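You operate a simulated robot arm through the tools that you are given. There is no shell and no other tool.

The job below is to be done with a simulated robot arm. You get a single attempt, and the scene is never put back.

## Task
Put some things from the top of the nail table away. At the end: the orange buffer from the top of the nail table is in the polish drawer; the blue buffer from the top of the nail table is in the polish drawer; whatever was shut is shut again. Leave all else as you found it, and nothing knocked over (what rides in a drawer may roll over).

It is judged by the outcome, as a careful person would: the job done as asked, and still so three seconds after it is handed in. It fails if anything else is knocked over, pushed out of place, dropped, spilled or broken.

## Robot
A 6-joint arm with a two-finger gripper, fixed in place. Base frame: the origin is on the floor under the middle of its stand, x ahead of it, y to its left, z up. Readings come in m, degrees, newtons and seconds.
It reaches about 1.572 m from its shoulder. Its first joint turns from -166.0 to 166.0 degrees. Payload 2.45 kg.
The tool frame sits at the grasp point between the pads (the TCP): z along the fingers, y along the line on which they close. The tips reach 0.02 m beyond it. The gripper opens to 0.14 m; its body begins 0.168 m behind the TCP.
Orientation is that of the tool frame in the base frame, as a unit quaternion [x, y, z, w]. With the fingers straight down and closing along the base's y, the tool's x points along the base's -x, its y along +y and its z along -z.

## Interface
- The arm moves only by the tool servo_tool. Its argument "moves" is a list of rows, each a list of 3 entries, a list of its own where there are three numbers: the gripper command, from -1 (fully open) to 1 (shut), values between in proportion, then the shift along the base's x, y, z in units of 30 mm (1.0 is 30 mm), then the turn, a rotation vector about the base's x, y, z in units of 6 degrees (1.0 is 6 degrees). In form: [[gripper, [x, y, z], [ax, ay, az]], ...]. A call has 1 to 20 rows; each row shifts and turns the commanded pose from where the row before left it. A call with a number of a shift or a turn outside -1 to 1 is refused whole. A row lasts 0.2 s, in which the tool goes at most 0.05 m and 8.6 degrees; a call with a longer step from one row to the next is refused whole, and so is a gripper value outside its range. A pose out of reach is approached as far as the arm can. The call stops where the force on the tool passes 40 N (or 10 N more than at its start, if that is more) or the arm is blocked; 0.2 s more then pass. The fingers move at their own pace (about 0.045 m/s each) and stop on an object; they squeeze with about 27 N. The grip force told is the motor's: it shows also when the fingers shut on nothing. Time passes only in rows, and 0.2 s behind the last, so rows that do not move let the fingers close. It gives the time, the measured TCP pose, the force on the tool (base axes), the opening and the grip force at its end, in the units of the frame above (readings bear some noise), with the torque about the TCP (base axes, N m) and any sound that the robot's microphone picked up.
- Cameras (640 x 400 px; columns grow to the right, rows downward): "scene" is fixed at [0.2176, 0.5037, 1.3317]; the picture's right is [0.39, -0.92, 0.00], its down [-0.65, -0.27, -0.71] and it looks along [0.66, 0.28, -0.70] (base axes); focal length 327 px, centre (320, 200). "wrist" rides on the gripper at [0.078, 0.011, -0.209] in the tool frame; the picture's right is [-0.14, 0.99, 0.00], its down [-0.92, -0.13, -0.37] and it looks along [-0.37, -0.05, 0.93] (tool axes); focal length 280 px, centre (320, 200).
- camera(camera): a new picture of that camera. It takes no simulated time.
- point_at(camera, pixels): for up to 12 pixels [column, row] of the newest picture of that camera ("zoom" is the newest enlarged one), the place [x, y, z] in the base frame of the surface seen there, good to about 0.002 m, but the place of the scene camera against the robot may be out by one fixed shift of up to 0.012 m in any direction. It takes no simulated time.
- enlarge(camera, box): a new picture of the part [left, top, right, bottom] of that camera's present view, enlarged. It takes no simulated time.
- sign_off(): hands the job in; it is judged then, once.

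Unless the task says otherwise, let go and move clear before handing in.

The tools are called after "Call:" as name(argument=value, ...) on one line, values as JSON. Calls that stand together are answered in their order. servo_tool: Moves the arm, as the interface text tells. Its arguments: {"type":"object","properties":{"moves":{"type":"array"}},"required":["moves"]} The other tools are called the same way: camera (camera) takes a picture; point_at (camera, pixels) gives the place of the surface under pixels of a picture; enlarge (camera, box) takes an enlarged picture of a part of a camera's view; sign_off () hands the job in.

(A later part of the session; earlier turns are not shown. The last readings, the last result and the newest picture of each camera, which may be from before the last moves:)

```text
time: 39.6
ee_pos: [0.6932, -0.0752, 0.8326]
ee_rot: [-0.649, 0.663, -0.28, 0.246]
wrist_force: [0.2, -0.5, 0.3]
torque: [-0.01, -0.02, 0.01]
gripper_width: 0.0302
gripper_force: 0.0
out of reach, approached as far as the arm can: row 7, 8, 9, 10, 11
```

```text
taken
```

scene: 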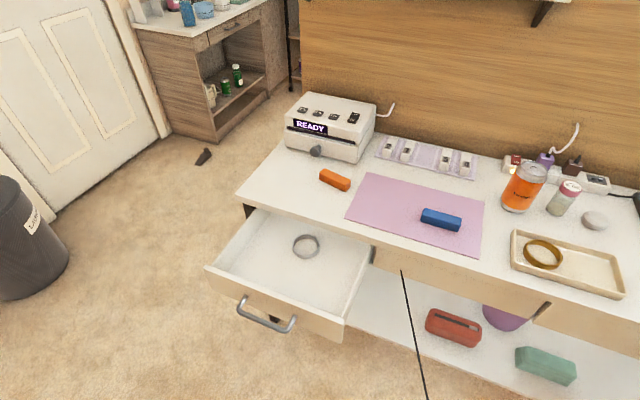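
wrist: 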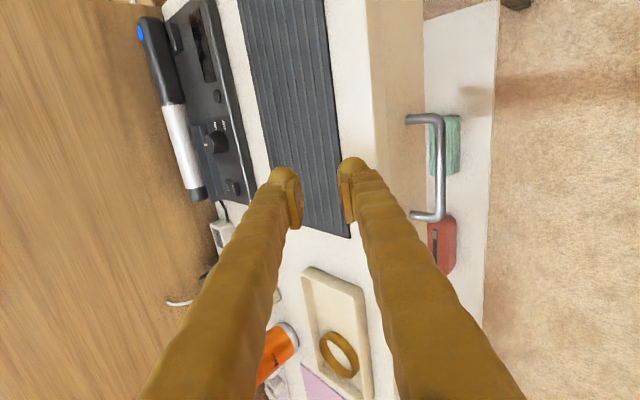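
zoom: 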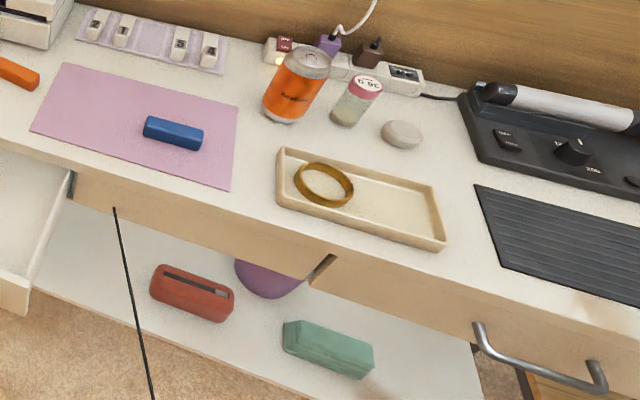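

At 45° tilt the arm ran out of inner reach and the TCP drifted outward to [0.693,−0.075,0.833] (nothing touched). A slight tilt of about 12° gives enough clearance from the table edge, so I'll set that orientation at a pre-grasp point.

Call:
servo_tool(moves=[[0.571, [-0.34, 0.12, 0.1], [0.074, 0.882, 0.04]], [0.571, [-0.34, 0.12, 0.1], [0.074, 0.882, 0.04]], [0.571, [-0.34, 0.12, 0], [0.074, 0.882, 0.04]], [0.571, [-0.34, 0.12, 0], [0.074, 0.882, 0.04]], [0.571, [-0.34, 0.12, 0], [0.074, 0.882, 0.04]], [0.571, [-0.34, 0.12, 0], [0.074, 0.882, 0.04]], [0.571, [0, 0, 0], [0, 0, 0]]])

Call:
camera(camera="wrist")

```text
time: 41.2
ee_pos: [0.6589, -0.045, 0.8384]
ee_rot: [0.692, -0.689, 0.137, -0.165]
wrist_force: [0.4, 0.0, -1.0]
torque: [-0.02, 0.0, 0.0]
gripper_width: 0.0301
gripper_force: 0.1
out of reach, approached as far as the arm can: row 4, 5, 6
```

```text
taken
```

wrist: 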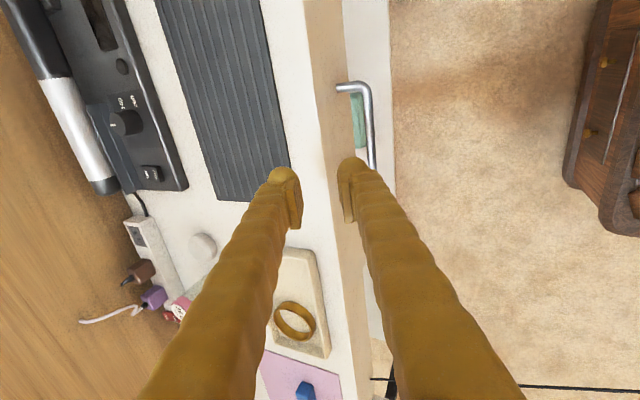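

The tilt is now ~25° at [0.659,−0.045,0.838], still limited in reach while moving back. I'll finish turning to 12° in place first, then ease back in small steps and watch for reach flags.

Call:
servo_tool(moves=[[0.571, [0, 0, 0], [-0.124, 0.703, -0.027]], [0.571, [0, 0, 0], [-0.124, 0.703, -0.027]], [0.571, [0, 0, 0], [-0.124, 0.703, -0.027]], [0.571, [0, 0, 0], [0, 0, 0]]])

Call:
servo_tool(moves=[[0.571, [-0.3, 0, 0], [0, 0, 0]], [0.571, [-0.3, 0, 0], [0, 0, 0]], [0.571, [-0.3, 0, 0], [0, 0, 0]]])

```text
time: 42.2
ee_pos: [0.6525, -0.0532, 0.8212]
ee_rot: [0.704, -0.7, 0.066, -0.101]
wrist_force: [0.4, -0.3, 0.0]
torque: [0.03, 0.01, 0.0]
gripper_width: 0.03
gripper_force: 0.1
out of reach, approached as far as the arm can: row 1, 2, 3
```

```text
time: 43.0
ee_pos: [0.6251, -0.0533, 0.8211]
ee_rot: [0.704, -0.699, 0.067, -0.102]
wrist_force: [-0.1, -0.4, -0.1]
torque: [0.0, -0.03, 0.01]
gripper_width: 0.0302
gripper_force: 0.0
```

Now at [0.625,−0.053,0.821] with 13.7° tilt and no flags. Before gripping, I'll test in free air how far back this pose can go at handle height (x 0.58 → 0.48).

Call:
servo_tool(moves=[[0.571, [-0.4, 0, -0.9], [0, 0, 0]], [0.571, [-0.4, 0, -0.9], [0, 0, 0]], [0.571, [-0.4, 0, -0.9], [0, 0, 0]], [0.571, [-0.4, 0, -0.9], [0, 0, 0]], [0.571, [0, 0, -0.9], [0, 0, 0]], [0.571, [-0.5, 0, 0], [0, 0, 0]], [0.571, [-0.5, 0, 0], [0, 0, 0]], [0.571, [-0.5, 0, 0], [0, 0, 0]], [0.571, [-0.5, 0, 0], [0, 0, 0]], [0.571, [-0.5, 0, 0], [0, 0, 0]]])

Call:
camera(camera="wrist")

```text
time: 45.2
ee_pos: [0.5556, -0.061, 0.6928]
ee_rot: [0.705, -0.699, 0.064, -0.1]
wrist_force: [-0.8, -0.2, 0.6]
torque: [-0.05, 0.0, 0.01]
gripper_width: 0.0298
gripper_force: 0.1
out of reach, approached as far as the arm can: row 7, 8, 9, 10
```

```text
taken
```

wrist: 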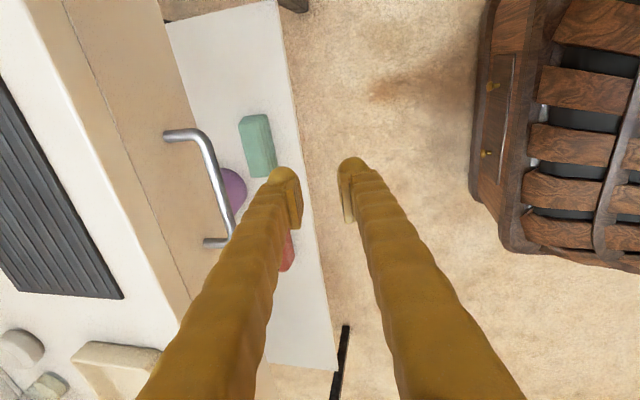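

This tilt reaches back to about x=0.556 at handle height, i.e. ~10 cm of drawer opening — enough to look in, and I can straighten the tool later to pull further. I'll re-measure the bar from this clear view.

Call:
point_at(camera="wrist", pixels=[[206, 150], [213, 165], [221, 185], [227, 205], [198, 135], [166, 136], [212, 242], [185, 180], [160, 190], [217, 165], [209, 167]])

Call:
enlarge(camera="wrist", box=[120, 90, 320, 270])

```text
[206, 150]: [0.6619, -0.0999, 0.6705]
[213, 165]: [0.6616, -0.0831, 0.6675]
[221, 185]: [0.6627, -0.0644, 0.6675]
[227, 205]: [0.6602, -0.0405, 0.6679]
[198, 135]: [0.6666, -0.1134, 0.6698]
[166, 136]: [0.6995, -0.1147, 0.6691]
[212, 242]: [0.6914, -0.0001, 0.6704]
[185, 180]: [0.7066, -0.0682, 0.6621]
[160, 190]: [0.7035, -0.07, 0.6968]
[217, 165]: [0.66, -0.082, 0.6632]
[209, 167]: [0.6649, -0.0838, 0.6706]
```

```text
2.22 times, centred on (220, 180) of wrist
```

zoom: 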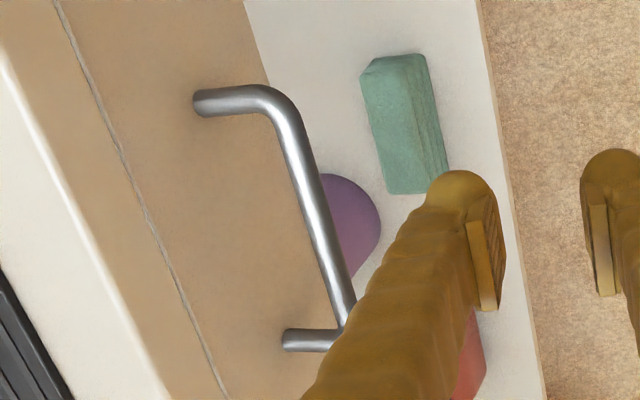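

The bar centre is at x≈0.665, z≈0.666 with the front at ≈0.704. I'll go up and over to a pre-grasp point on the tool axis.

Call:
servo_tool(moves=[[0.571, [0, 0.03, 0.9], [0, 0, 0]], [0.571, [0.4, 0.03, 0.9], [0, 0, 0]], [0.571, [0.7, 0.03, 0.9], [0, 0, 0]], [0.571, [0.75, 0.03, 0.5], [0, 0, 0]], [0.571, [0.75, 0.03, 0], [0, 0, 0]], [0.571, [0, 0, -0.3], [0, 0, 0]], [0.571, [0, 0, -0.3], [0, 0, 0]], [0.571, [0, 0, 0], [0, 0, 0]]])

Call:
camera(camera="wrist")

```text
time: 47.0
ee_pos: [0.6336, -0.0571, 0.7707]
ee_rot: [0.704, -0.7, 0.066, -0.101]
wrist_force: [-0.3, 0.9, 0.2]
torque: [-0.01, -0.01, -0.02]
gripper_width: 0.0301
gripper_force: 0.0
```

```text
taken
```

wrist: 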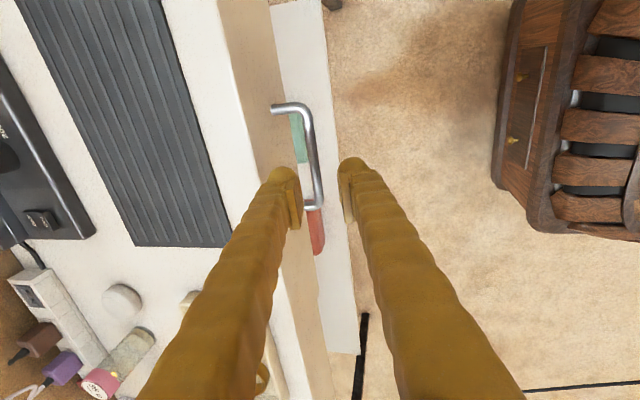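

The fingers are aligned on either side of the bar (wrist (313,150)). I'll descend slowly along the tool axis to z≈0.670 and then close.

Call:
servo_tool(moves=[[0.571, [0.12, 0.02, -0.5], [0, 0, 0]], [0.571, [0.12, 0.02, -0.5], [0, 0, 0]], [0.571, [0.12, 0.02, -0.5], [0, 0, 0]], [0.571, [0.12, 0.02, -0.5], [0, 0, 0]], [0.571, [0.042, 0.01, -0.168], [0, 0, 0]], [0.571, [0.042, 0.01, -0.168], [0, 0, 0]], [0.571, [0.042, 0.01, -0.168], [0, 0, 0]], [0.571, [0.042, 0.01, -0.168], [0, 0, 0]], [0.571, [0.042, 0.01, -0.168], [0, 0, 0]], [0.571, [0.042, 0.01, -0.168], [0, 0, 0]], [0.571, [0.042, 0.01, -0.168], [0, 0, 0]], [0.571, [0.042, 0.01, -0.168], [0, 0, 0]]])

Call:
camera(camera="wrist")

```text
time: 49.6
ee_pos: [0.658, -0.0514, 0.6726]
ee_rot: [0.704, -0.699, 0.066, -0.101]
wrist_force: [-0.4, 0.8, -0.2]
torque: [0.01, 0.01, -0.01]
gripper_width: 0.0301
gripper_force: 0.1
```

```text
taken
```

wrist: 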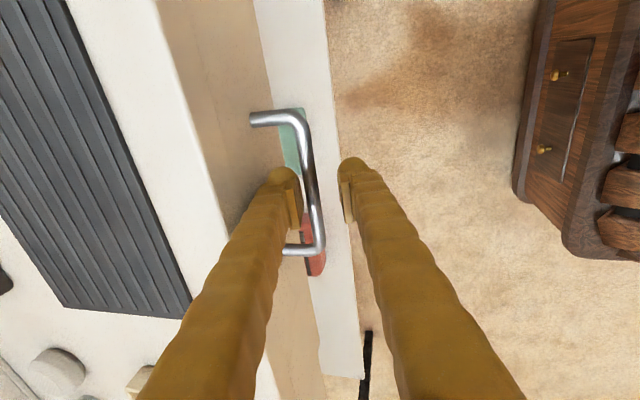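

No contact on the way down, and the bar at (313,190) lies between the pads. Closing now.

Call:
servo_tool(moves=[[1, [0, 0, 0], [0, 0, 0]], [1, [0, 0, 0], [0, 0, 0]], [1, [0, 0, 0], [0, 0, 0]], [1, [0, 0, 0], [0, 0, 0]]])

```text
time: 50.6
ee_pos: [0.6585, -0.0506, 0.671]
ee_rot: [0.704, -0.699, 0.066, -0.101]
wrist_force: [1.6, 0.9, 0.9]
torque: [-0.21, -0.01, 0.63]
gripper_width: 0.0104
gripper_force: 37.7
```

The bar is held (0.0104 m). I'll pull slowly 5 cm.

Call:
servo_tool(moves=[[1, [-0.15, 0, 0], [0, 0, 0]], [1, [-0.25, 0, 0], [0, 0, 0]], [1, [-0.3, 0, 0], [0, 0, 0]], [1, [-0.3, 0, 0], [0, 0, 0]], [1, [-0.3, 0, 0], [0, 0, 0]]])

Call:
camera(camera="wrist")

```text
time: 51.8
ee_pos: [0.6187, -0.0505, 0.6707]
ee_rot: [0.704, -0.7, 0.067, -0.101]
wrist_force: [1.2, -8.6, 0.8]
torque: [-0.28, 0.0, 0.6]
gripper_width: 0.0104
gripper_force: 37.9
```

```text
taken
```

wrist: 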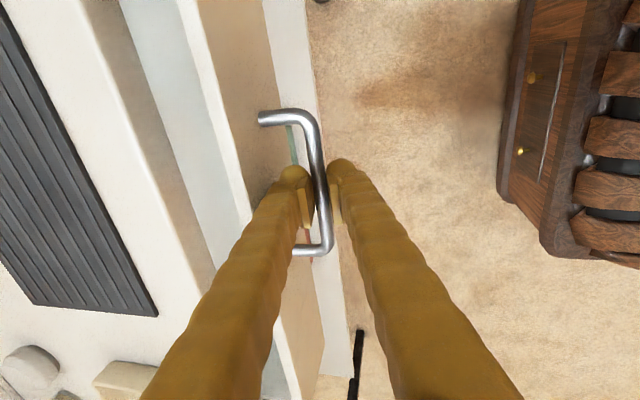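

The right drawer is following. I'll pull on while gradually straightening the tool to vertical to keep within reach.

Call:
servo_tool(moves=[[1, [-0.25, 0, 0], [0, 0.4, 0]], [1, [-0.25, 0, 0], [0, 0.4, 0]], [1, [-0.25, 0, 0], [0, 0.4, 0]], [1, [-0.25, 0, 0], [0, 0.4, 0]], [1, [-0.25, 0, 0], [0, 0.4, 0]]])

Call:
camera(camera="wrist")

Call:
camera(camera="scene")

```text
time: 53.0
ee_pos: [0.6089, -0.0393, 0.6692]
ee_rot: [0.707, -0.703, 0.024, -0.08]
wrist_force: [1.8, -27.1, -12.8]
torque: [-0.46, 0.0, -0.05]
gripper_width: 0.0103
gripper_force: 37.9
out of reach, approached as far as the arm can: row 1, 2, 3, 4, 5
```

```text
taken
```

wrist: 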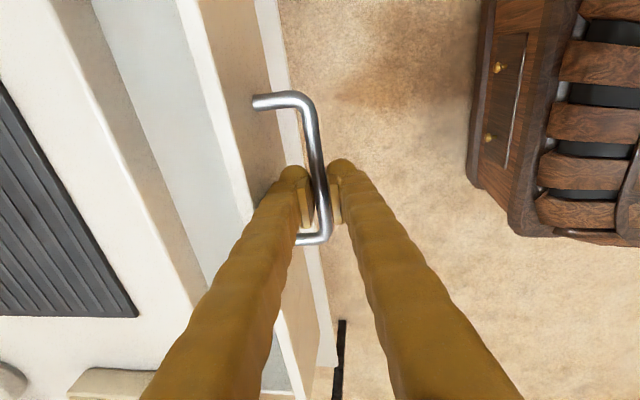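

```text
taken
```

scene: 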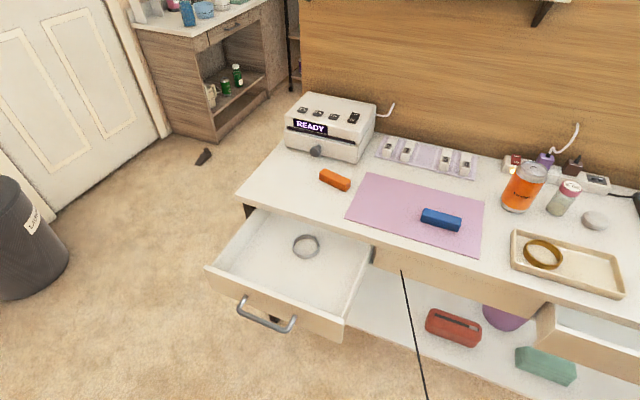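

The rotation toward vertical was refused here and the tool slid ~1 cm along the bar, with x only reaching 0.609. The drawer is open ~5 cm; I'll enlarge the opening in both views to see contents.

Call:
enlarge(camera="scene", box=[520, 280, 640, 400])

Call:
enlarge(camera="wrist", box=[60, 0, 320, 400])

```text
3.33 times, centred on (580, 340) of scene
```

zoom: 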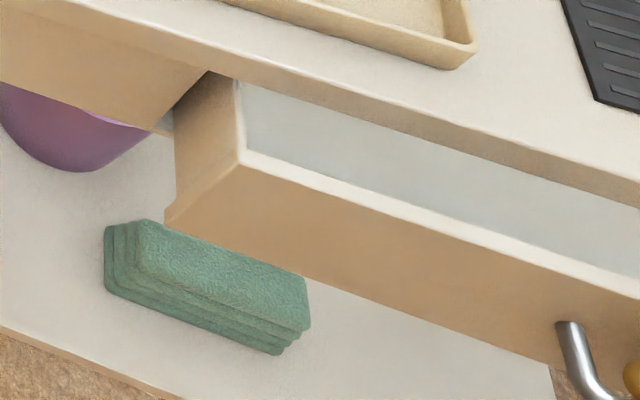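

```text
1.00 times, centred on (190, 200) of wrist (not enlarged: the box is as wide or as high as the picture)
```

zoom: 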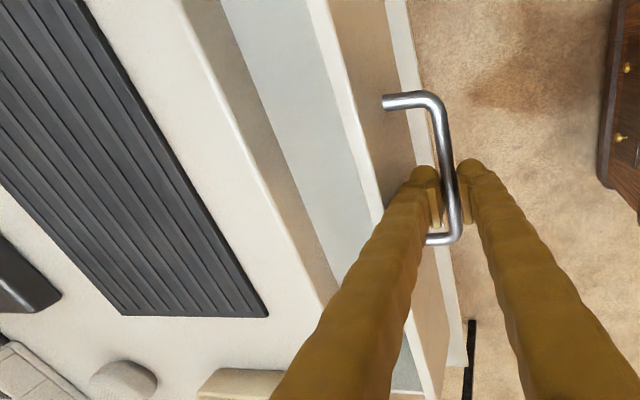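

Empty in the 5 cm strip visible so far. I'll pull on by pure translation, easing y back, to see more of the interior.

Call:
servo_tool(moves=[[1, [0, -0.1, 0], [0, 0, 0]], [1, [-0.25, 0, 0], [0, 0, 0]], [1, [-0.25, 0, 0], [0, 0, 0]], [1, [-0.25, 0, 0], [0, 0, 0]]])

```text
time: 54.0
ee_pos: [0.5847, -0.0405, 0.6713]
ee_rot: [0.708, -0.704, 0.01, -0.061]
wrist_force: [-1.7, 25.2, -1.2]
torque: [0.25, 0.03, 0.22]
gripper_width: 0.0105
gripper_force: 38.5
```

Pure translation works (x=0.585). I'll ease y slightly and keep pulling.

Call:
servo_tool(moves=[[1, [0, 0.05, 0], [0, 0, 0]], [1, [-0.25, 0, 0], [0, 0, 0]], [1, [-0.25, 0, 0], [0, 0, 0]], [1, [-0.25, 0, 0], [0, 0, 0]], [1, [-0.25, 0, 0], [0, 0, 0]]])

Call:
camera(camera="scene")

Call:
camera(camera="wrist")

```text
time: 55.2
ee_pos: [0.5553, -0.0412, 0.6713]
ee_rot: [0.707, -0.705, 0.011, -0.062]
wrist_force: [0.0, -13.4, -11.2]
torque: [0.03, 0.04, 0.24]
gripper_width: 0.0105
gripper_force: 38.3
```

```text
taken
```

scene: 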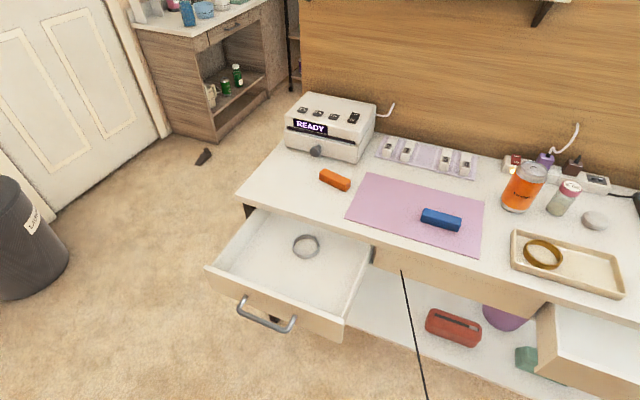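

```text
taken
```

wrist: 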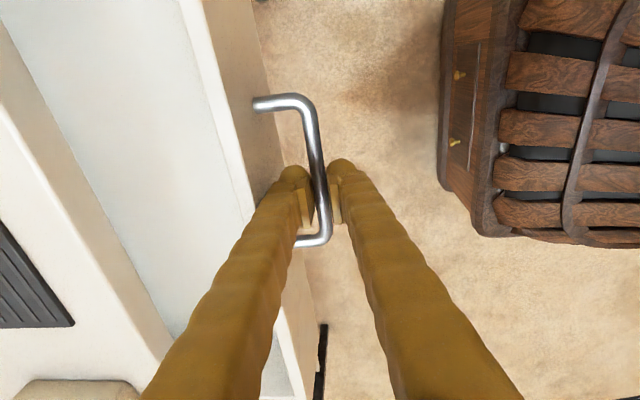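

The right drawer is open ~10 cm and still appears empty in front. I'll pull a little further while it stays within reach.

Call:
servo_tool(moves=[[1, [-0.2, 0, 0], [0, 0, 0]], [1, [-0.2, 0, 0], [0, 0, 0]], [1, [-0.2, 0, 0], [0, 0, 0]]])

```text
time: 56.0
ee_pos: [0.538, -0.04, 0.6722]
ee_rot: [0.707, -0.704, 0.011, -0.061]
wrist_force: [-0.4, -20.9, -26.7]
torque: [-0.42, -0.01, 0.49]
gripper_width: 0.0112
gripper_force: 37.9
```

Still within reach (x=0.538). I'll ease y and z by about a millimetre and continue.

Call:
servo_tool(moves=[[1, [0, -0.03, -0.04], [0, 0, 0]], [1, [-0.2, 0, 0], [0, 0, 0]], [1, [-0.2, 0, 0], [0, 0, 0]], [1, [-0.2, 0, 0], [0, 0, 0]]])

```text
time: 57.0
ee_pos: [0.5183, -0.0404, 0.6705]
ee_rot: [0.707, -0.705, 0.01, -0.061]
wrist_force: [0.8, 26.6, -5.6]
torque: [0.23, 0.0, 0.17]
gripper_width: 0.0103
gripper_force: 37.3
```

Opening is ~14 cm now. One more short pull with a small y ease.

Call:
servo_tool(moves=[[1, [0, 0.03, 0], [0, 0, 0]], [1, [-0.2, 0, 0], [0, 0, 0]], [1, [-0.2, 0, 0], [0, 0, 0]], [1, [-0.2, 0, 0], [0, 0, 0]]])

Call:
camera(camera="scene")

Call:
camera(camera="wrist")

```text
time: 58.0
ee_pos: [0.5189, -0.0394, 0.6722]
ee_rot: [0.707, -0.705, 0.01, -0.061]
wrist_force: [-1.9, 1.9, -27.3]
torque: [-0.31, 0.02, 0.19]
gripper_width: 0.0104
gripper_force: 38.0
out of reach, approached as far as the arm can: row 2, 3, 4
```

```text
taken
```

scene: 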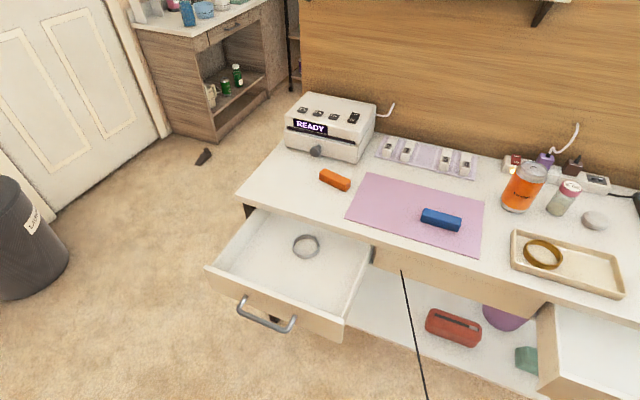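

```text
taken
```

wrist: 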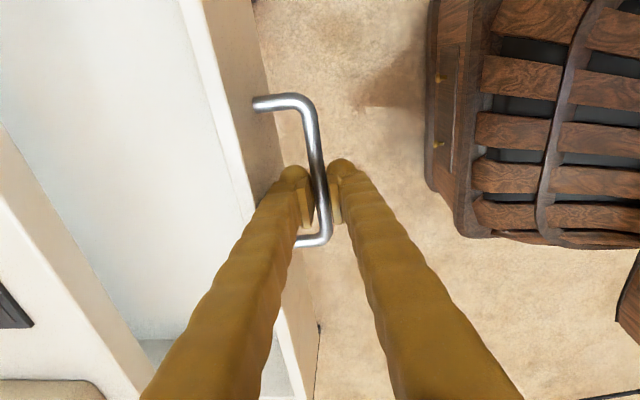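

The reach limit is at x≈0.519, with ~15 cm of opening; the visible front part is empty. I'll release, lift off, and look deeper into this drawer with the wrist camera.

Call:
servo_tool(moves=[[1, [0, 0, -0.04], [0, 0, 0]], [0.657, [0, 0, 0], [0, 0, 0]], [0.657, [0, 0, 0], [0, 0, 0]], [0.657, [0, 0, 0], [0, 0, 0]]])

Call:
servo_tool(moves=[[0.657, [0, 0, 0.2], [0, 0, 0]], [0.657, [-0.02, 0, 0.3], [0, 0, 0]], [0.657, [-0.03, 0, 0.4], [0, 0, 0]], [0.657, [-0.03, 0, 0.6], [0, 0, 0]], [0.657, [0, 0, 0.9], [0, 0, 0]], [0.657, [0, 0, 0.9], [0, 0, 0]], [0.657, [0, 0, 0.9], [0, 0, 0]], [0.657, [0, 0, 0.9], [0, 0, 0]], [0.657, [0, 0, 0.9], [0, 0, 0]]])

Call:
camera(camera="wrist")

Call:
camera(camera="scene")

```text
time: 59.0
ee_pos: [0.5187, -0.0414, 0.6692]
ee_rot: [0.707, -0.705, 0.011, -0.062]
wrist_force: [0.3, -0.6, 0.4]
torque: [0.0, 0.01, -0.02]
gripper_width: 0.024
gripper_force: 0.0
```

```text
time: 61.0
ee_pos: [0.5161, -0.0433, 0.8397]
ee_rot: [0.707, -0.703, 0.006, -0.073]
wrist_force: [-0.1, -0.3, 0.7]
torque: [0.03, -0.01, 0.0]
gripper_width: 0.024
gripper_force: 0.0
out of reach, approached as far as the arm can: row 8, 9
```

```text
taken
```

wrist: 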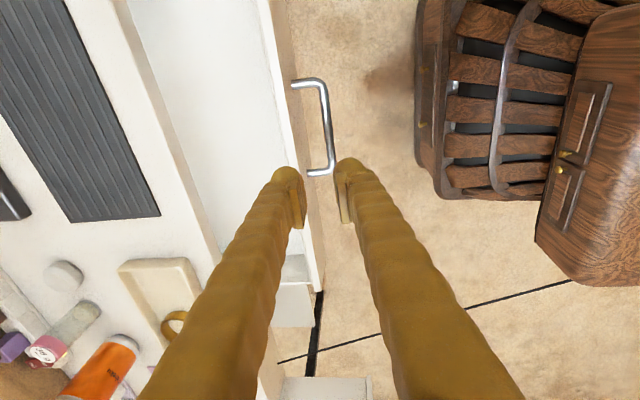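

```text
taken
```

scene: 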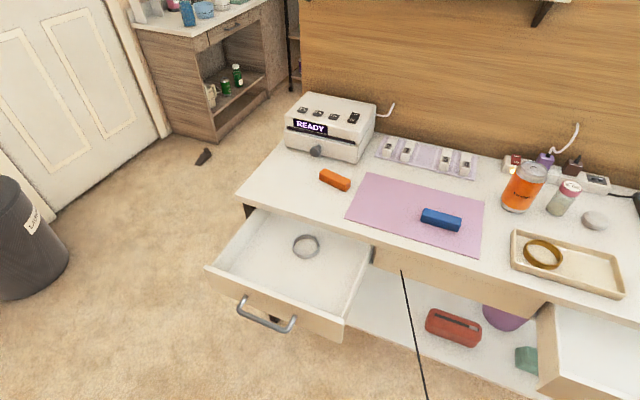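

Up to x≈0.74 the right drawer floor is bare; its rear is still hidden under the table top. I'll move over the opening, straighten the tool, and then use closed fingers inside the drawer front to draw it open further.

Call:
servo_tool(moves=[[1, [0.7, 0, 0], [0, 0, 0]], [1, [0.7, 0, 0], [0, 0, 0]], [1, [0.7, 0, 0], [0, 0, 0]], [1, [0.7, 0, 0], [0, 0, 0]], [1, [0.7, 0, 0], [0, 0, 0]], [1, [0, 0, 0], [-0.3, 0.35, 0]], [1, [0, 0, 0], [-0.3, 0.35, 0]], [1, [0, 0, 0], [-0.3, 0.35, 0]], [1, [0, 0, 0], [0, 0, 0]]])

Call:
camera(camera="wrist")

```text
time: 63.0
ee_pos: [0.6068, -0.048, 0.8108]
ee_rot: [0.707, -0.703, 0.006, -0.074]
wrist_force: [-0.5, 0.3, -0.3]
torque: [-0.01, -0.03, 0.03]
gripper_width: 0.0
gripper_force: 26.6
out of reach, approached as far as the arm can: row 1, 2, 3, 4, 5, 6, 8
```

```text
taken
```

wrist: 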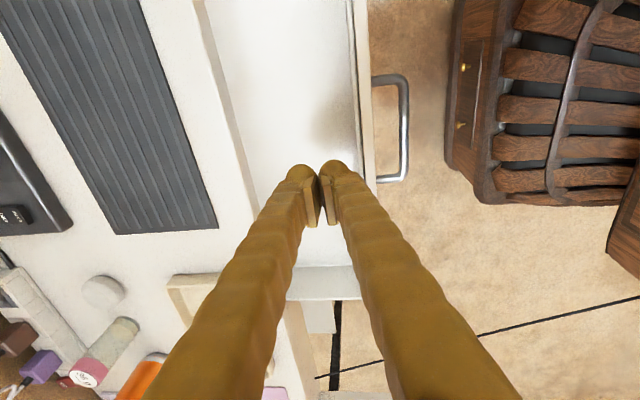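

Odd: even moving forward was flagged, so a wrist joint is likely at its limit rather than the reach. I'll test a small yaw each way to find which frees it.

Call:
servo_tool(moves=[[1, [0, 0, 0], [0, 0, 0.7]], [1, [0, 0, 0], [0, 0, 0.7]], [1, [0, 0, 0], [0, 0, 0]]])

Call:
servo_tool(moves=[[1, [0, 0, 0], [0, 0, -0.7]], [1, [0, 0, 0], [0, 0, -0.7]], [1, [0, 0, 0], [0, 0, 0]]])

```text
time: 63.8
ee_pos: [0.6071, -0.0491, 0.8087]
ee_rot: [0.757, -0.649, 0.001, -0.074]
wrist_force: [-0.2, 0.1, -0.2]
torque: [0.02, -0.01, 0.0]
gripper_width: 0.0002
gripper_force: 27.4
```

```text
time: 64.6
ee_pos: [0.6071, -0.0497, 0.8078]
ee_rot: [0.706, -0.704, 0.006, -0.074]
wrist_force: [0.6, -1.0, -0.6]
torque: [0.0, -0.04, -0.03]
gripper_width: 0.0
gripper_force: 27.2
```

Yaw is free both ways. I'll probe which single direction is blocked: up first, then tilt.

Call:
servo_tool(moves=[[1, [0, 0, 0.5], [0, 0, 0]], [1, [0, 0, 0.5], [0, 0, 0]], [1, [0, 0, 0], [0, 0, 0]]])

Call:
servo_tool(moves=[[1, [0, 0, 0], [0, 0.5, 0]], [1, [0, 0, 0], [0, 0.5, 0]], [1, [0, 0, 0], [0, 0, 0]]])

Call:
servo_tool(moves=[[1, [0, 0, 0], [-0.5, 0, 0]], [1, [0, 0, 0], [-0.5, 0, 0]], [1, [0, 0, 0], [0, 0, 0]]])

```text
time: 65.4
ee_pos: [0.6067, -0.0471, 0.8349]
ee_rot: [0.706, -0.703, 0.005, -0.079]
wrist_force: [0.9, -0.7, -0.3]
torque: [0.02, -0.02, -0.03]
gripper_width: 0.0001
gripper_force: 26.9
```

```text
time: 66.2
ee_pos: [0.6043, -0.0491, 0.8313]
ee_rot: [0.707, -0.704, -0.017, -0.07]
wrist_force: [-0.8, -0.4, 0.3]
torque: [-0.02, 0.03, 0.04]
gripper_width: 0.0
gripper_force: 27.2
out of reach, approached as far as the arm can: row 1, 2
```

```text
time: 67.0
ee_pos: [0.6048, -0.0479, 0.8307]
ee_rot: [0.706, -0.705, -0.017, -0.071]
wrist_force: [-0.1, 0.2, -0.6]
torque: [-0.03, 0.0, 0.01]
gripper_width: 0.0
gripper_force: 26.8
out of reach, approached as far as the arm can: row 1, 2
```

The tool is stuck leaning ~8° (tilts about +y/−x refused), so the wrist has drifted near a joint limit. I'll back out toward y≈0.25 and higher, where the arm was free before, and straighten it there.

Call:
servo_tool(moves=[[1, [0, 0.5, 0.5], [0, 0, 0]], [1, [0, 0.7, 0.7], [0, 0, 0]], [1, [0, 0.8, 0.7], [0, 0, 0]], [1, [0, 0.8, 0.7], [0, 0, 0]], [1, [0, 0.8, 0.7], [0, 0, 0]], [1, [0, 0.8, 0.7], [0, 0, 0]], [1, [0, 0.8, 0.7], [0, 0, 0]], [1, [0, 0.8, 0.7], [0, 0, 0]], [1, [0, 0.8, 0.5], [0, 0, 0]], [1, [0, 0.8, 0], [0, 0, 0]], [1, [0, 0.8, 0], [0, 0, 0]], [1, [0, 0.8, 0], [0, 0, 0]]])

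```text
time: 69.6
ee_pos: [0.5943, 0.2152, 0.9495]
ee_rot: [0.705, -0.701, -0.041, -0.101]
wrist_force: [0.3, -0.9, -0.2]
torque: [0.0, 0.01, -0.01]
gripper_width: 0.0
gripper_force: 27.0
out of reach, approached as far as the arm can: row 2, 3, 4, 5, 6, 7, 9, 10, 11, 12
```

The lean grew (tip toward +y, ~12°) and most rows were flagged. I'll probe individual rotations here to see which directions are free.

Call:
servo_tool(moves=[[1, [0, 0, 0], [-0.5, 0, 0]], [1, [0, 0, 0], [-0.5, 0, 0]], [1, [0, 0, 0], [0, 0, 0]]])

Call:
servo_tool(moves=[[1, [0, 0, 0], [0, 0, 1]], [1, [0, 0, 0], [0, 0, 1]], [1, [0, 0, 0], [0, 0, 1]], [1, [0, 0, 0], [0, 0, 1]], [1, [0, 0, 0], [0, 0, 1]], [1, [0, 0, 0], [0, 0, 0]]])

Call:
servo_tool(moves=[[1, [0, 0, 0], [-0.5, 0, 0]], [1, [0, 0, 0], [-0.5, 0, 0]], [1, [0, 0, 0], [0, 0, 0]]])

```text
time: 70.4
ee_pos: [0.5929, 0.2127, 0.949]
ee_rot: [0.705, -0.701, -0.04, -0.1]
wrist_force: [-0.4, -0.1, 0.5]
torque: [-0.01, -0.02, 0.04]
gripper_width: 0.0
gripper_force: 27.2
out of reach, approached as far as the arm can: row 1, 2
```

```text
time: 71.8
ee_pos: [0.592, 0.2135, 0.9491]
ee_rot: [0.862, -0.495, -0.065, -0.086]
wrist_force: [0.1, 0.2, -0.3]
torque: [0.0, 0.0, -0.02]
gripper_width: 0.0
gripper_force: 27.3
```

```text
time: 72.6
ee_pos: [0.5905, 0.2129, 0.9434]
ee_rot: [0.863, -0.495, -0.062, -0.077]
wrist_force: [0.0, -0.4, -0.1]
torque: [0.01, -0.04, 0.03]
gripper_width: 0.0
gripper_force: 27.0
out of reach, approached as far as the arm can: row 1, 2
```

Yaw stays free, but the tool axis can't lean back toward −y. I'll probe tilts about ±y and translation straight up here.

Call:
servo_tool(moves=[[1, [0, 0, 0], [0, -0.7, 0]], [1, [0, 0, 0], [0, -0.7, 0]], [1, [0, 0, 0], [0, 0, 0]]])

Call:
servo_tool(moves=[[1, [0, 0, 0], [0.7, 0, 0]], [1, [0, 0, 0], [0.7, 0, 0]], [1, [0, 0, 0], [0, 0, 0]]])

Call:
servo_tool(moves=[[1, [0, 0, 0.7], [0, 0, 0]], [1, [0, 0, 0.7], [0, 0, 0]], [1, [0, 0, 0], [0, 0, 0]]])

Call:
camera(camera="scene")

Call:
camera(camera="wrist")

```text
time: 73.4
ee_pos: [0.5908, 0.2141, 0.944]
ee_rot: [0.865, -0.489, 0.002, -0.115]
wrist_force: [-0.6, 0.4, 0.3]
torque: [0.01, -0.03, 0.01]
gripper_width: 0.0
gripper_force: 26.7
```

```text
time: 74.2
ee_pos: [0.5903, 0.2138, 0.9433]
ee_rot: [0.854, -0.488, -0.033, -0.177]
wrist_force: [-0.8, 0.0, -0.6]
torque: [0.0, -0.01, 0.0]
gripper_width: 0.0002
gripper_force: 27.3
```

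```text
time: 75.0
ee_pos: [0.5924, 0.2148, 0.9859]
ee_rot: [0.854, -0.488, -0.034, -0.176]
wrist_force: [0.3, -0.4, 0.4]
torque: [-0.01, 0.01, 0.0]
gripper_width: 0.0001
gripper_force: 26.8
```

```text
taken
```

scene: 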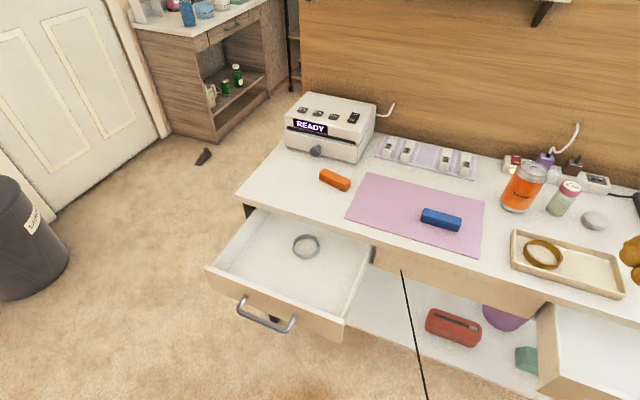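

```text
taken
```

wrist: 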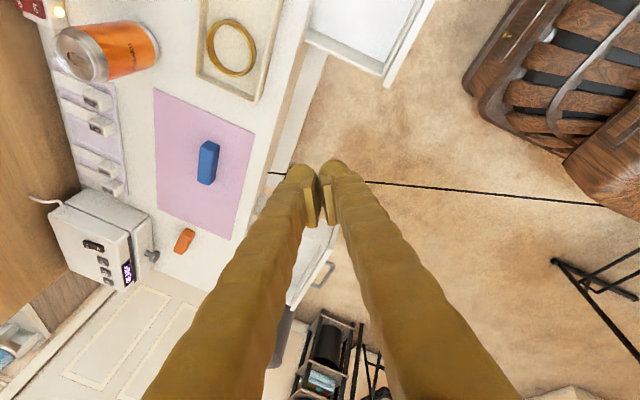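

Tilts about −y and +x are free while +y and −x are blocked — the wrist has flipped near its limit when I pushed the 45° tilt at close range. I'll unwind it by returning to the left side, pointing the fingers toward +x there, then coming back to vertical.

Call:
servo_tool(moves=[[1, [0, 0.9, 0.5], [0, 0, 0]], [1, [0, 0.9, 0.5], [0, 0, 0]], [1, [0, 0.9, 0.5], [0, 0, 0]], [1, [0, 0.9, 0.5], [0, -0.774, -0.596]], [1, [0, 0.9, 0.3], [0, -0.774, -0.596]], [1, [0, 0.9, 0.2], [0, -0.774, -0.596]], [1, [0, 0.9, 0], [0, -0.774, -0.596]], [1, [0, 0.9, 0], [0, -0.774, -0.596]], [1, [0, 0.9, 0], [0, -0.774, -0.596]], [1, [0, 0.9, 0], [0, -0.774, -0.596]], [1, [0, 0.9, 0], [0, -0.774, -0.596]], [1, [0, 0.9, 0], [0, -0.774, -0.596]], [1, [0, 0.9, 0], [0, -0.774, -0.596]], [1, [0, 0.9, 0], [0, 0, 0]], [1, [0, 0.9, 0], [0, 0, 0]]])

Call:
camera(camera="scene")

```text
time: 78.2
ee_pos: [0.6205, 0.5592, 1.0229]
ee_rot: [0.624, -0.596, 0.334, -0.38]
wrist_force: [-0.4, 0.8, 0.2]
torque: [0.03, 0.01, 0.01]
gripper_width: 0.0001
gripper_force: 26.8
out of reach, approached as far as the arm can: row 6, 7, 8, 9
```

```text
taken
```

scene: 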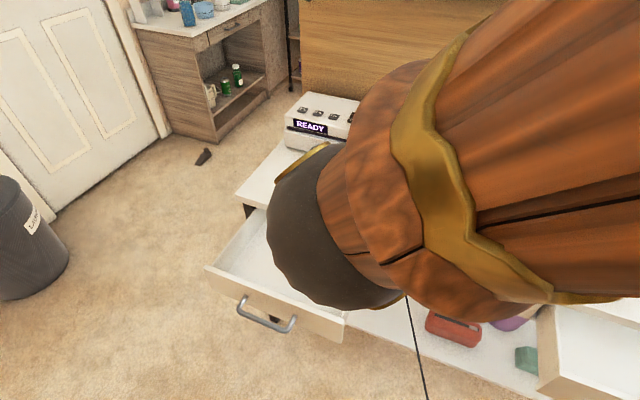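

The last rows there were unflagged, so it came free. I'll now rotate to straight down in place here on the left and watch for flags.

Call:
servo_tool(moves=[[1, [0, 0.3, 0.2], [0, 1, 0]], [1, [0, 0.3, 0.2], [0, 1, 0]], [1, [0, 0.3, 0.2], [0, 1, 0]], [1, [0, 0.3, 0.2], [0, 1, 0]], [1, [0, 0, 0], [0, 1, 0]], [1, [0, 0, 0], [0, 1, 0]], [1, [0, 0, 0], [0, 1, 0]], [1, [0, 0, 0], [0, 1, 0]], [1, [0, 0, 0], [0, 1, 0]], [1, [0, 0, 0], [0, 0, 0]]])

Call:
camera(camera="wrist")

Call:
camera(camera="scene")

```text
time: 80.4
ee_pos: [0.6224, 0.5938, 1.0486]
ee_rot: [0.707, -0.704, 0.012, -0.068]
wrist_force: [0.3, -0.2, -0.4]
torque: [-0.02, 0.02, -0.02]
gripper_width: 0.0002
gripper_force: 26.5
```

```text
taken
```

wrist: 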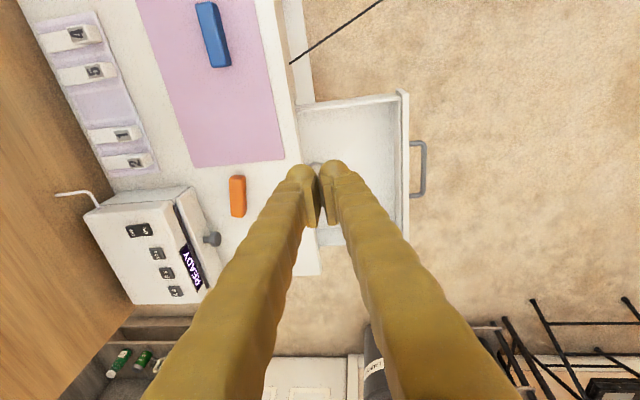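

```text
taken
```

scene: 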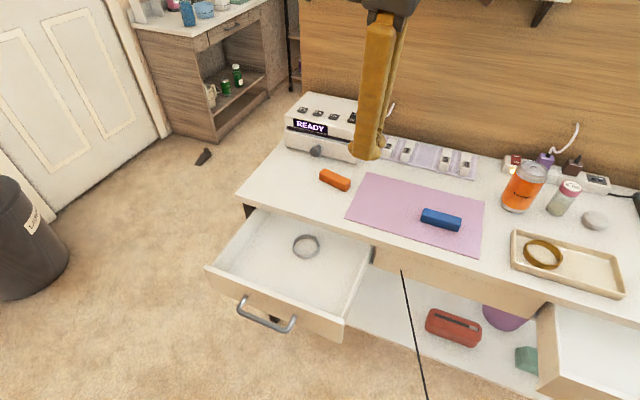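

No flags: the wrist is free again. I'll straighten the residual ~8° lean and verify.

Call:
servo_tool(moves=[[1, [0, 0, 0], [-0.375, 0.54, 0]], [1, [0, 0, 0], [-0.375, 0.54, 0]], [1, [0, 0, 0], [0, 0, 0]]])

```text
time: 81.2
ee_pos: [0.622, 0.5935, 1.0488]
ee_rot: [0.709, -0.705, 0.0, 0.001]
wrist_force: [0.3, 0.2, 0.0]
torque: [-0.02, 0.01, -0.01]
gripper_width: 0.0
gripper_force: 27.3
```

The tool is exactly vertical again. I'll travel back over the right drawer at z≈1.05, keeping it vertical.

Call:
servo_tool(moves=[[1, [0, -0.9, 0], [0, 0, 0]], [1, [0, -0.9, 0], [0, 0, 0]], [1, [0, -0.9, 0], [0, 0, 0]], [1, [0, -0.9, 0], [0, 0, 0]], [1, [0, -0.9, 0], [0, 0, 0]], [1, [0, -0.9, 0], [0, 0, 0]], [1, [0, -0.9, 0], [0, 0, 0]], [1, [0, -0.9, 0], [0, 0, 0]], [1, [0, -0.9, 0], [0, 0, 0]], [1, [0, -0.9, 0], [0, 0, 0]], [1, [0, -0.9, 0], [0, 0, 0]], [1, [0, -0.9, 0], [0, 0, 0]], [1, [0, -0.9, 0], [0, 0, 0]], [1, [0, -0.9, 0], [0, 0, 0]], [1, [0, -0.9, 0], [0, 0, 0]], [1, [0, -0.9, 0], [0, 0, 0]], [1, [0, -0.9, 0], [0, 0, 0]], [1, [0, -0.9, 0], [0, 0, 0]], [1, [0, -0.9, 0], [0, 0, 0]], [1, [0, -0.9, 0], [0, 0, 0]]])

Call:
servo_tool(moves=[[1, [0, -0.9, 0], [0, 0, 0]], [1, [0, -0.9, 0], [0, 0, 0]], [1, [0, -0.9, 0], [0, 0, 0]], [1, [0, 0, -0.9], [0, 0, 0]], [1, [0, 0, -0.9], [0, 0, 0]], [1, [0, 0, -0.9], [0, 0, 0]], [1, [0, 0, -0.9], [0, 0, 0]], [1, [0, 0, -0.9], [0, 0, 0]], [1, [0, 0, -0.9], [0, 0, 0]], [1, [0, 0, -0.9], [0, 0, 0]], [1, [0, 0, -0.9], [0, 0, 0]]])

Call:
camera(camera="wrist")

```text
time: 85.4
ee_pos: [0.6239, 0.053, 1.0475]
ee_rot: [0.709, -0.705, 0.001, 0.0]
wrist_force: [-0.2, -0.8, -0.4]
torque: [0.01, 0.02, 0.01]
gripper_width: 0.0
gripper_force: 26.9
```

```text
time: 87.8
ee_pos: [0.6228, -0.0257, 0.8323]
ee_rot: [0.709, -0.706, 0.001, 0.0]
wrist_force: [0.3, -0.2, -0.5]
torque: [0.01, -0.01, 0.04]
gripper_width: 0.0
gripper_force: 26.7
```

```text
taken
```

wrist: 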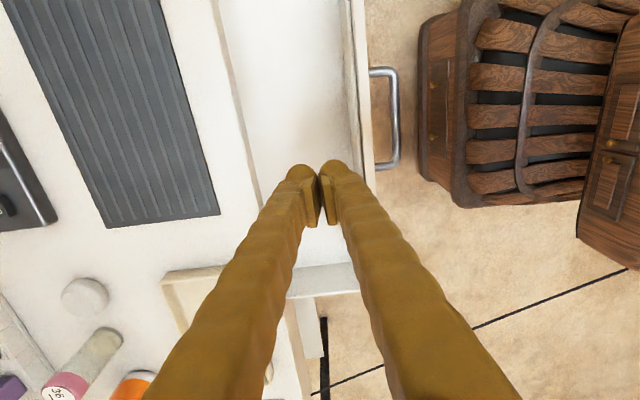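

No flags, and the closed fingers are above the opening. I'll measure the drawer's front rim, floor and table edge here.

Call:
point_at(camera="wrist", pixels=[[357, 60], [362, 120], [350, 60], [346, 100], [300, 100], [250, 60], [235, 110], [225, 60], [262, 150], [320, 275], [385, 120], [290, 20]])

```text
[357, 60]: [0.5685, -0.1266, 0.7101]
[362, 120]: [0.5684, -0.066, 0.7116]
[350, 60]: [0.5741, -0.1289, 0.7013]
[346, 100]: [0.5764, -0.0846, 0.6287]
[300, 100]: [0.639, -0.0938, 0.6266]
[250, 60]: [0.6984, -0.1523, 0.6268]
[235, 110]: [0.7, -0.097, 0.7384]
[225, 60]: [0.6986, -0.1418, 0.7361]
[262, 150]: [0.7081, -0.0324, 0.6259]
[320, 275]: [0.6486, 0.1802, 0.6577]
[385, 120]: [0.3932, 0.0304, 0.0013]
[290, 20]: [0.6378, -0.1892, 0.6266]
```

The inner face of the drawer front is at x≈0.576, floor z≈0.627. I'll lower the closed fingers in to z≈0.672 and draw the drawer further open gently.

Call:
servo_tool(moves=[[1, [0, -0.3, -0.89], [0, 0, 0]], [1, [0, -0.3, -0.89], [0, 0, 0]], [1, [0, -0.2, -0.89], [0, 0, 0]], [1, [0, 0, -0.89], [0, 0, 0]], [1, [0, 0, -0.89], [0, 0, 0]], [1, [0, 0, -0.89], [0, 0, 0]], [1, [-0.2, 0, 0], [0, 0, 0]], [1, [-0.2, 0, 0], [0, 0, 0]], [1, [-0.2, 0, 0], [0, 0, 0]], [1, [-0.2, 0, 0], [0, 0, 0]], [1, [-0.2, 0, 0], [0, 0, 0]], [1, [-0.2, 0, 0], [0, 0, 0]]])

```text
time: 90.4
ee_pos: [0.5865, -0.0513, 0.6706]
ee_rot: [0.709, -0.705, 0.002, 0.0]
wrist_force: [-0.3, -0.2, 0.6]
torque: [0.01, 0.01, 0.0]
gripper_width: 0.0001
gripper_force: 26.6
```

No force at x=0.587. I'll keep drawing it toward x≈0.525.

Call:
servo_tool(moves=[[1, [-0.2, 0, 0], [0, 0, 0]], [1, [-0.2, 0, 0], [0, 0, 0]], [1, [-0.2, 0, 0], [0, 0, 0]], [1, [-0.2, 0, 0], [0, 0, 0]], [1, [-0.2, 0, 0], [0, 0, 0]], [1, [-0.2, 0, 0], [0, 0, 0]], [1, [-0.2, 0, 0], [0, 0, 0]], [1, [-0.2, 0, 0], [0, 0, 0]]])

Call:
camera(camera="wrist")

Call:
camera(camera="scene")

```text
time: 92.2
ee_pos: [0.5376, -0.0503, 0.6718]
ee_rot: [0.709, -0.705, 0.001, 0.0]
wrist_force: [0.0, -0.1, -0.8]
torque: [0.03, 0.03, 0.01]
gripper_width: 0.0002
gripper_force: 26.8
```

```text
taken
```

wrist: 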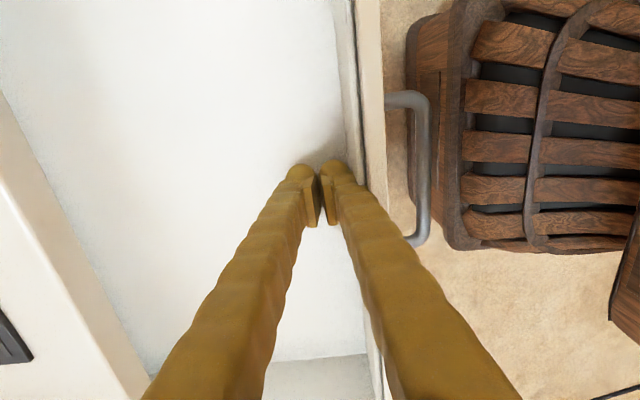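

```text
taken
```

scene: 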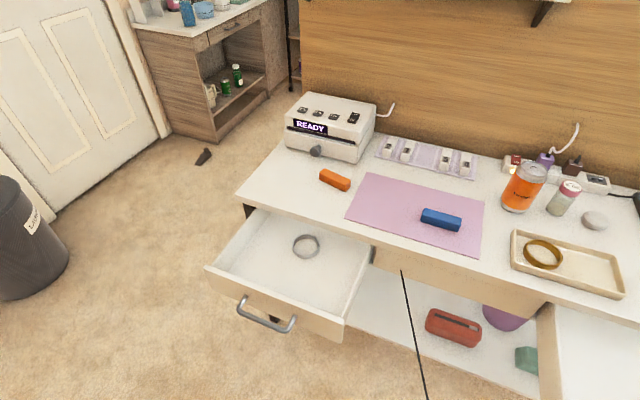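

The right drawer is now open ~20 cm and still bare in view. I'll check how far back the visible floor reaches.

Call:
point_at(camera="wrist", pixels=[[5, 10], [15, 80], [60, 150], [110, 240], [150, 330], [200, 20], [355, 60], [380, 60], [320, 370], [340, 120], [30, 180]])

Call:
enlarge(camera="wrist", box=[0, 0, 360, 220])

```text
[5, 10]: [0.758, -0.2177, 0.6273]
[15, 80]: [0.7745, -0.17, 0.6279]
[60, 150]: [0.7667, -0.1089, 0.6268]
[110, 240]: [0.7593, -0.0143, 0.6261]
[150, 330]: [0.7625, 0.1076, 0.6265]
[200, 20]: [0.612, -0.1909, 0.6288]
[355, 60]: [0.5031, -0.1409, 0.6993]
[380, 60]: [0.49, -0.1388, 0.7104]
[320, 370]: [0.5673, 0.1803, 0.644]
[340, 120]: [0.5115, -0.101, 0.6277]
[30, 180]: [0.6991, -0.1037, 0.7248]
```

```text
1.78 times, centred on (180, 110) of wrist
```

zoom: 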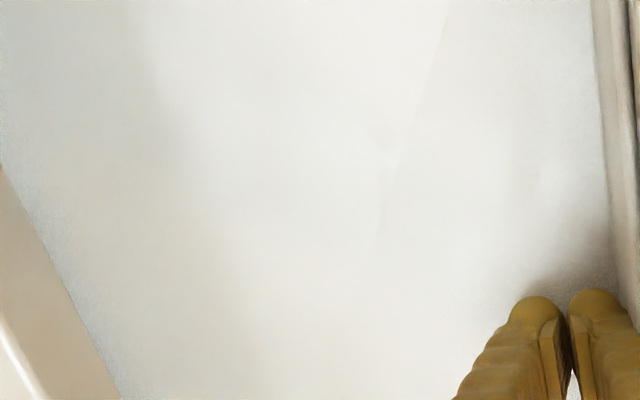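

The floor is bare up to x≈0.775 over y −0.22…0.18; about 4 cm at the back and the right end remain unseen. I'll turn the tool −90° in yaw so the camera looks forward under the table edge.

Call:
servo_tool(moves=[[1, [0.4, -0.4, 0], [0, 0, 0]], [1, [0.4, -0.4, 0], [0, 0, 0]], [1, [0.2, -0.4, 0], [0, 0, 0]], [1, [0, -0.4, 0], [0, 0, 0]], [1, [0, 0, 0], [0, 0, -1]], [1, [0, 0, 0], [0, 0, -1]], [1, [0, 0, 0], [0, 0, -1]], [1, [0, 0, 0], [0, 0, -1]], [1, [0, 0, 0], [0, 0, -1]], [1, [0, 0, 0], [0, 0, -1]], [1, [0, 0, 0], [0, 0, -1]], [1, [0, 0, 0], [0, 0, -1]], [1, [0, 0, 0], [0, 0, -1]], [1, [0, 0, 0], [0, 0, -1]], [1, [0, 0, 0], [0, 0, -1]], [1, [0, 0, 0], [0, 0, -1]], [1, [0, 0, 0], [0, 0, -1]], [1, [0, 0, 0], [0, 0, -1]], [1, [0, 0, 0], [0, 0, -1]]])

Call:
camera(camera="wrist")

```text
time: 96.2
ee_pos: [0.5664, -0.0989, 0.6706]
ee_rot: [-0.002, 1.0, -0.001, -0.001]
wrist_force: [-0.7, 0.3, -0.4]
torque: [0.04, 0.0, 0.03]
gripper_width: 0.0001
gripper_force: 26.9
```

```text
taken
```

wrist: 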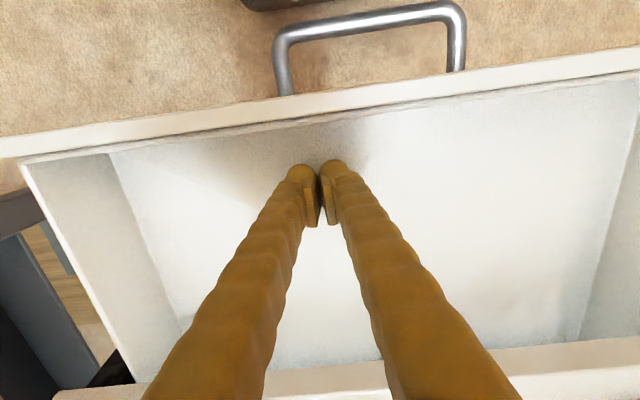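

The whole width of the right drawer is now visible, from (140,160) to (620,100). I'll check how far back it's seen near row 350.

Call:
point_at(camera="wrist", pixels=[[320, 330], [320, 350], [330, 360], [190, 320], [180, 300], [560, 330], [600, 330], [540, 340], [150, 250], [460, 335], [330, 375], [100, 200]])

Call:
enlarge(camera="wrist", box=[100, 220, 640, 400])

```text
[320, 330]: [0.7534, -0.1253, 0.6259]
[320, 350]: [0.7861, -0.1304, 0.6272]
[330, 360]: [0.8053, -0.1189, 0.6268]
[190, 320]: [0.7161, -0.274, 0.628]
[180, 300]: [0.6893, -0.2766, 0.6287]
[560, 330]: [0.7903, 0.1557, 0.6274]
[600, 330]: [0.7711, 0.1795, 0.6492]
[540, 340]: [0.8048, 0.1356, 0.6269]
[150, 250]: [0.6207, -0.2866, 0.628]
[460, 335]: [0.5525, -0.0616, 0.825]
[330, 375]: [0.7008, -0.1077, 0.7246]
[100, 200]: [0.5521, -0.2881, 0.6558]
```

```text
1.19 times, centred on (370, 310) of wrist
```

zoom: 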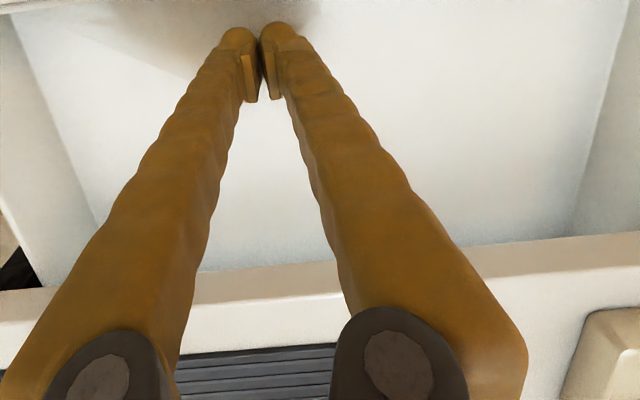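

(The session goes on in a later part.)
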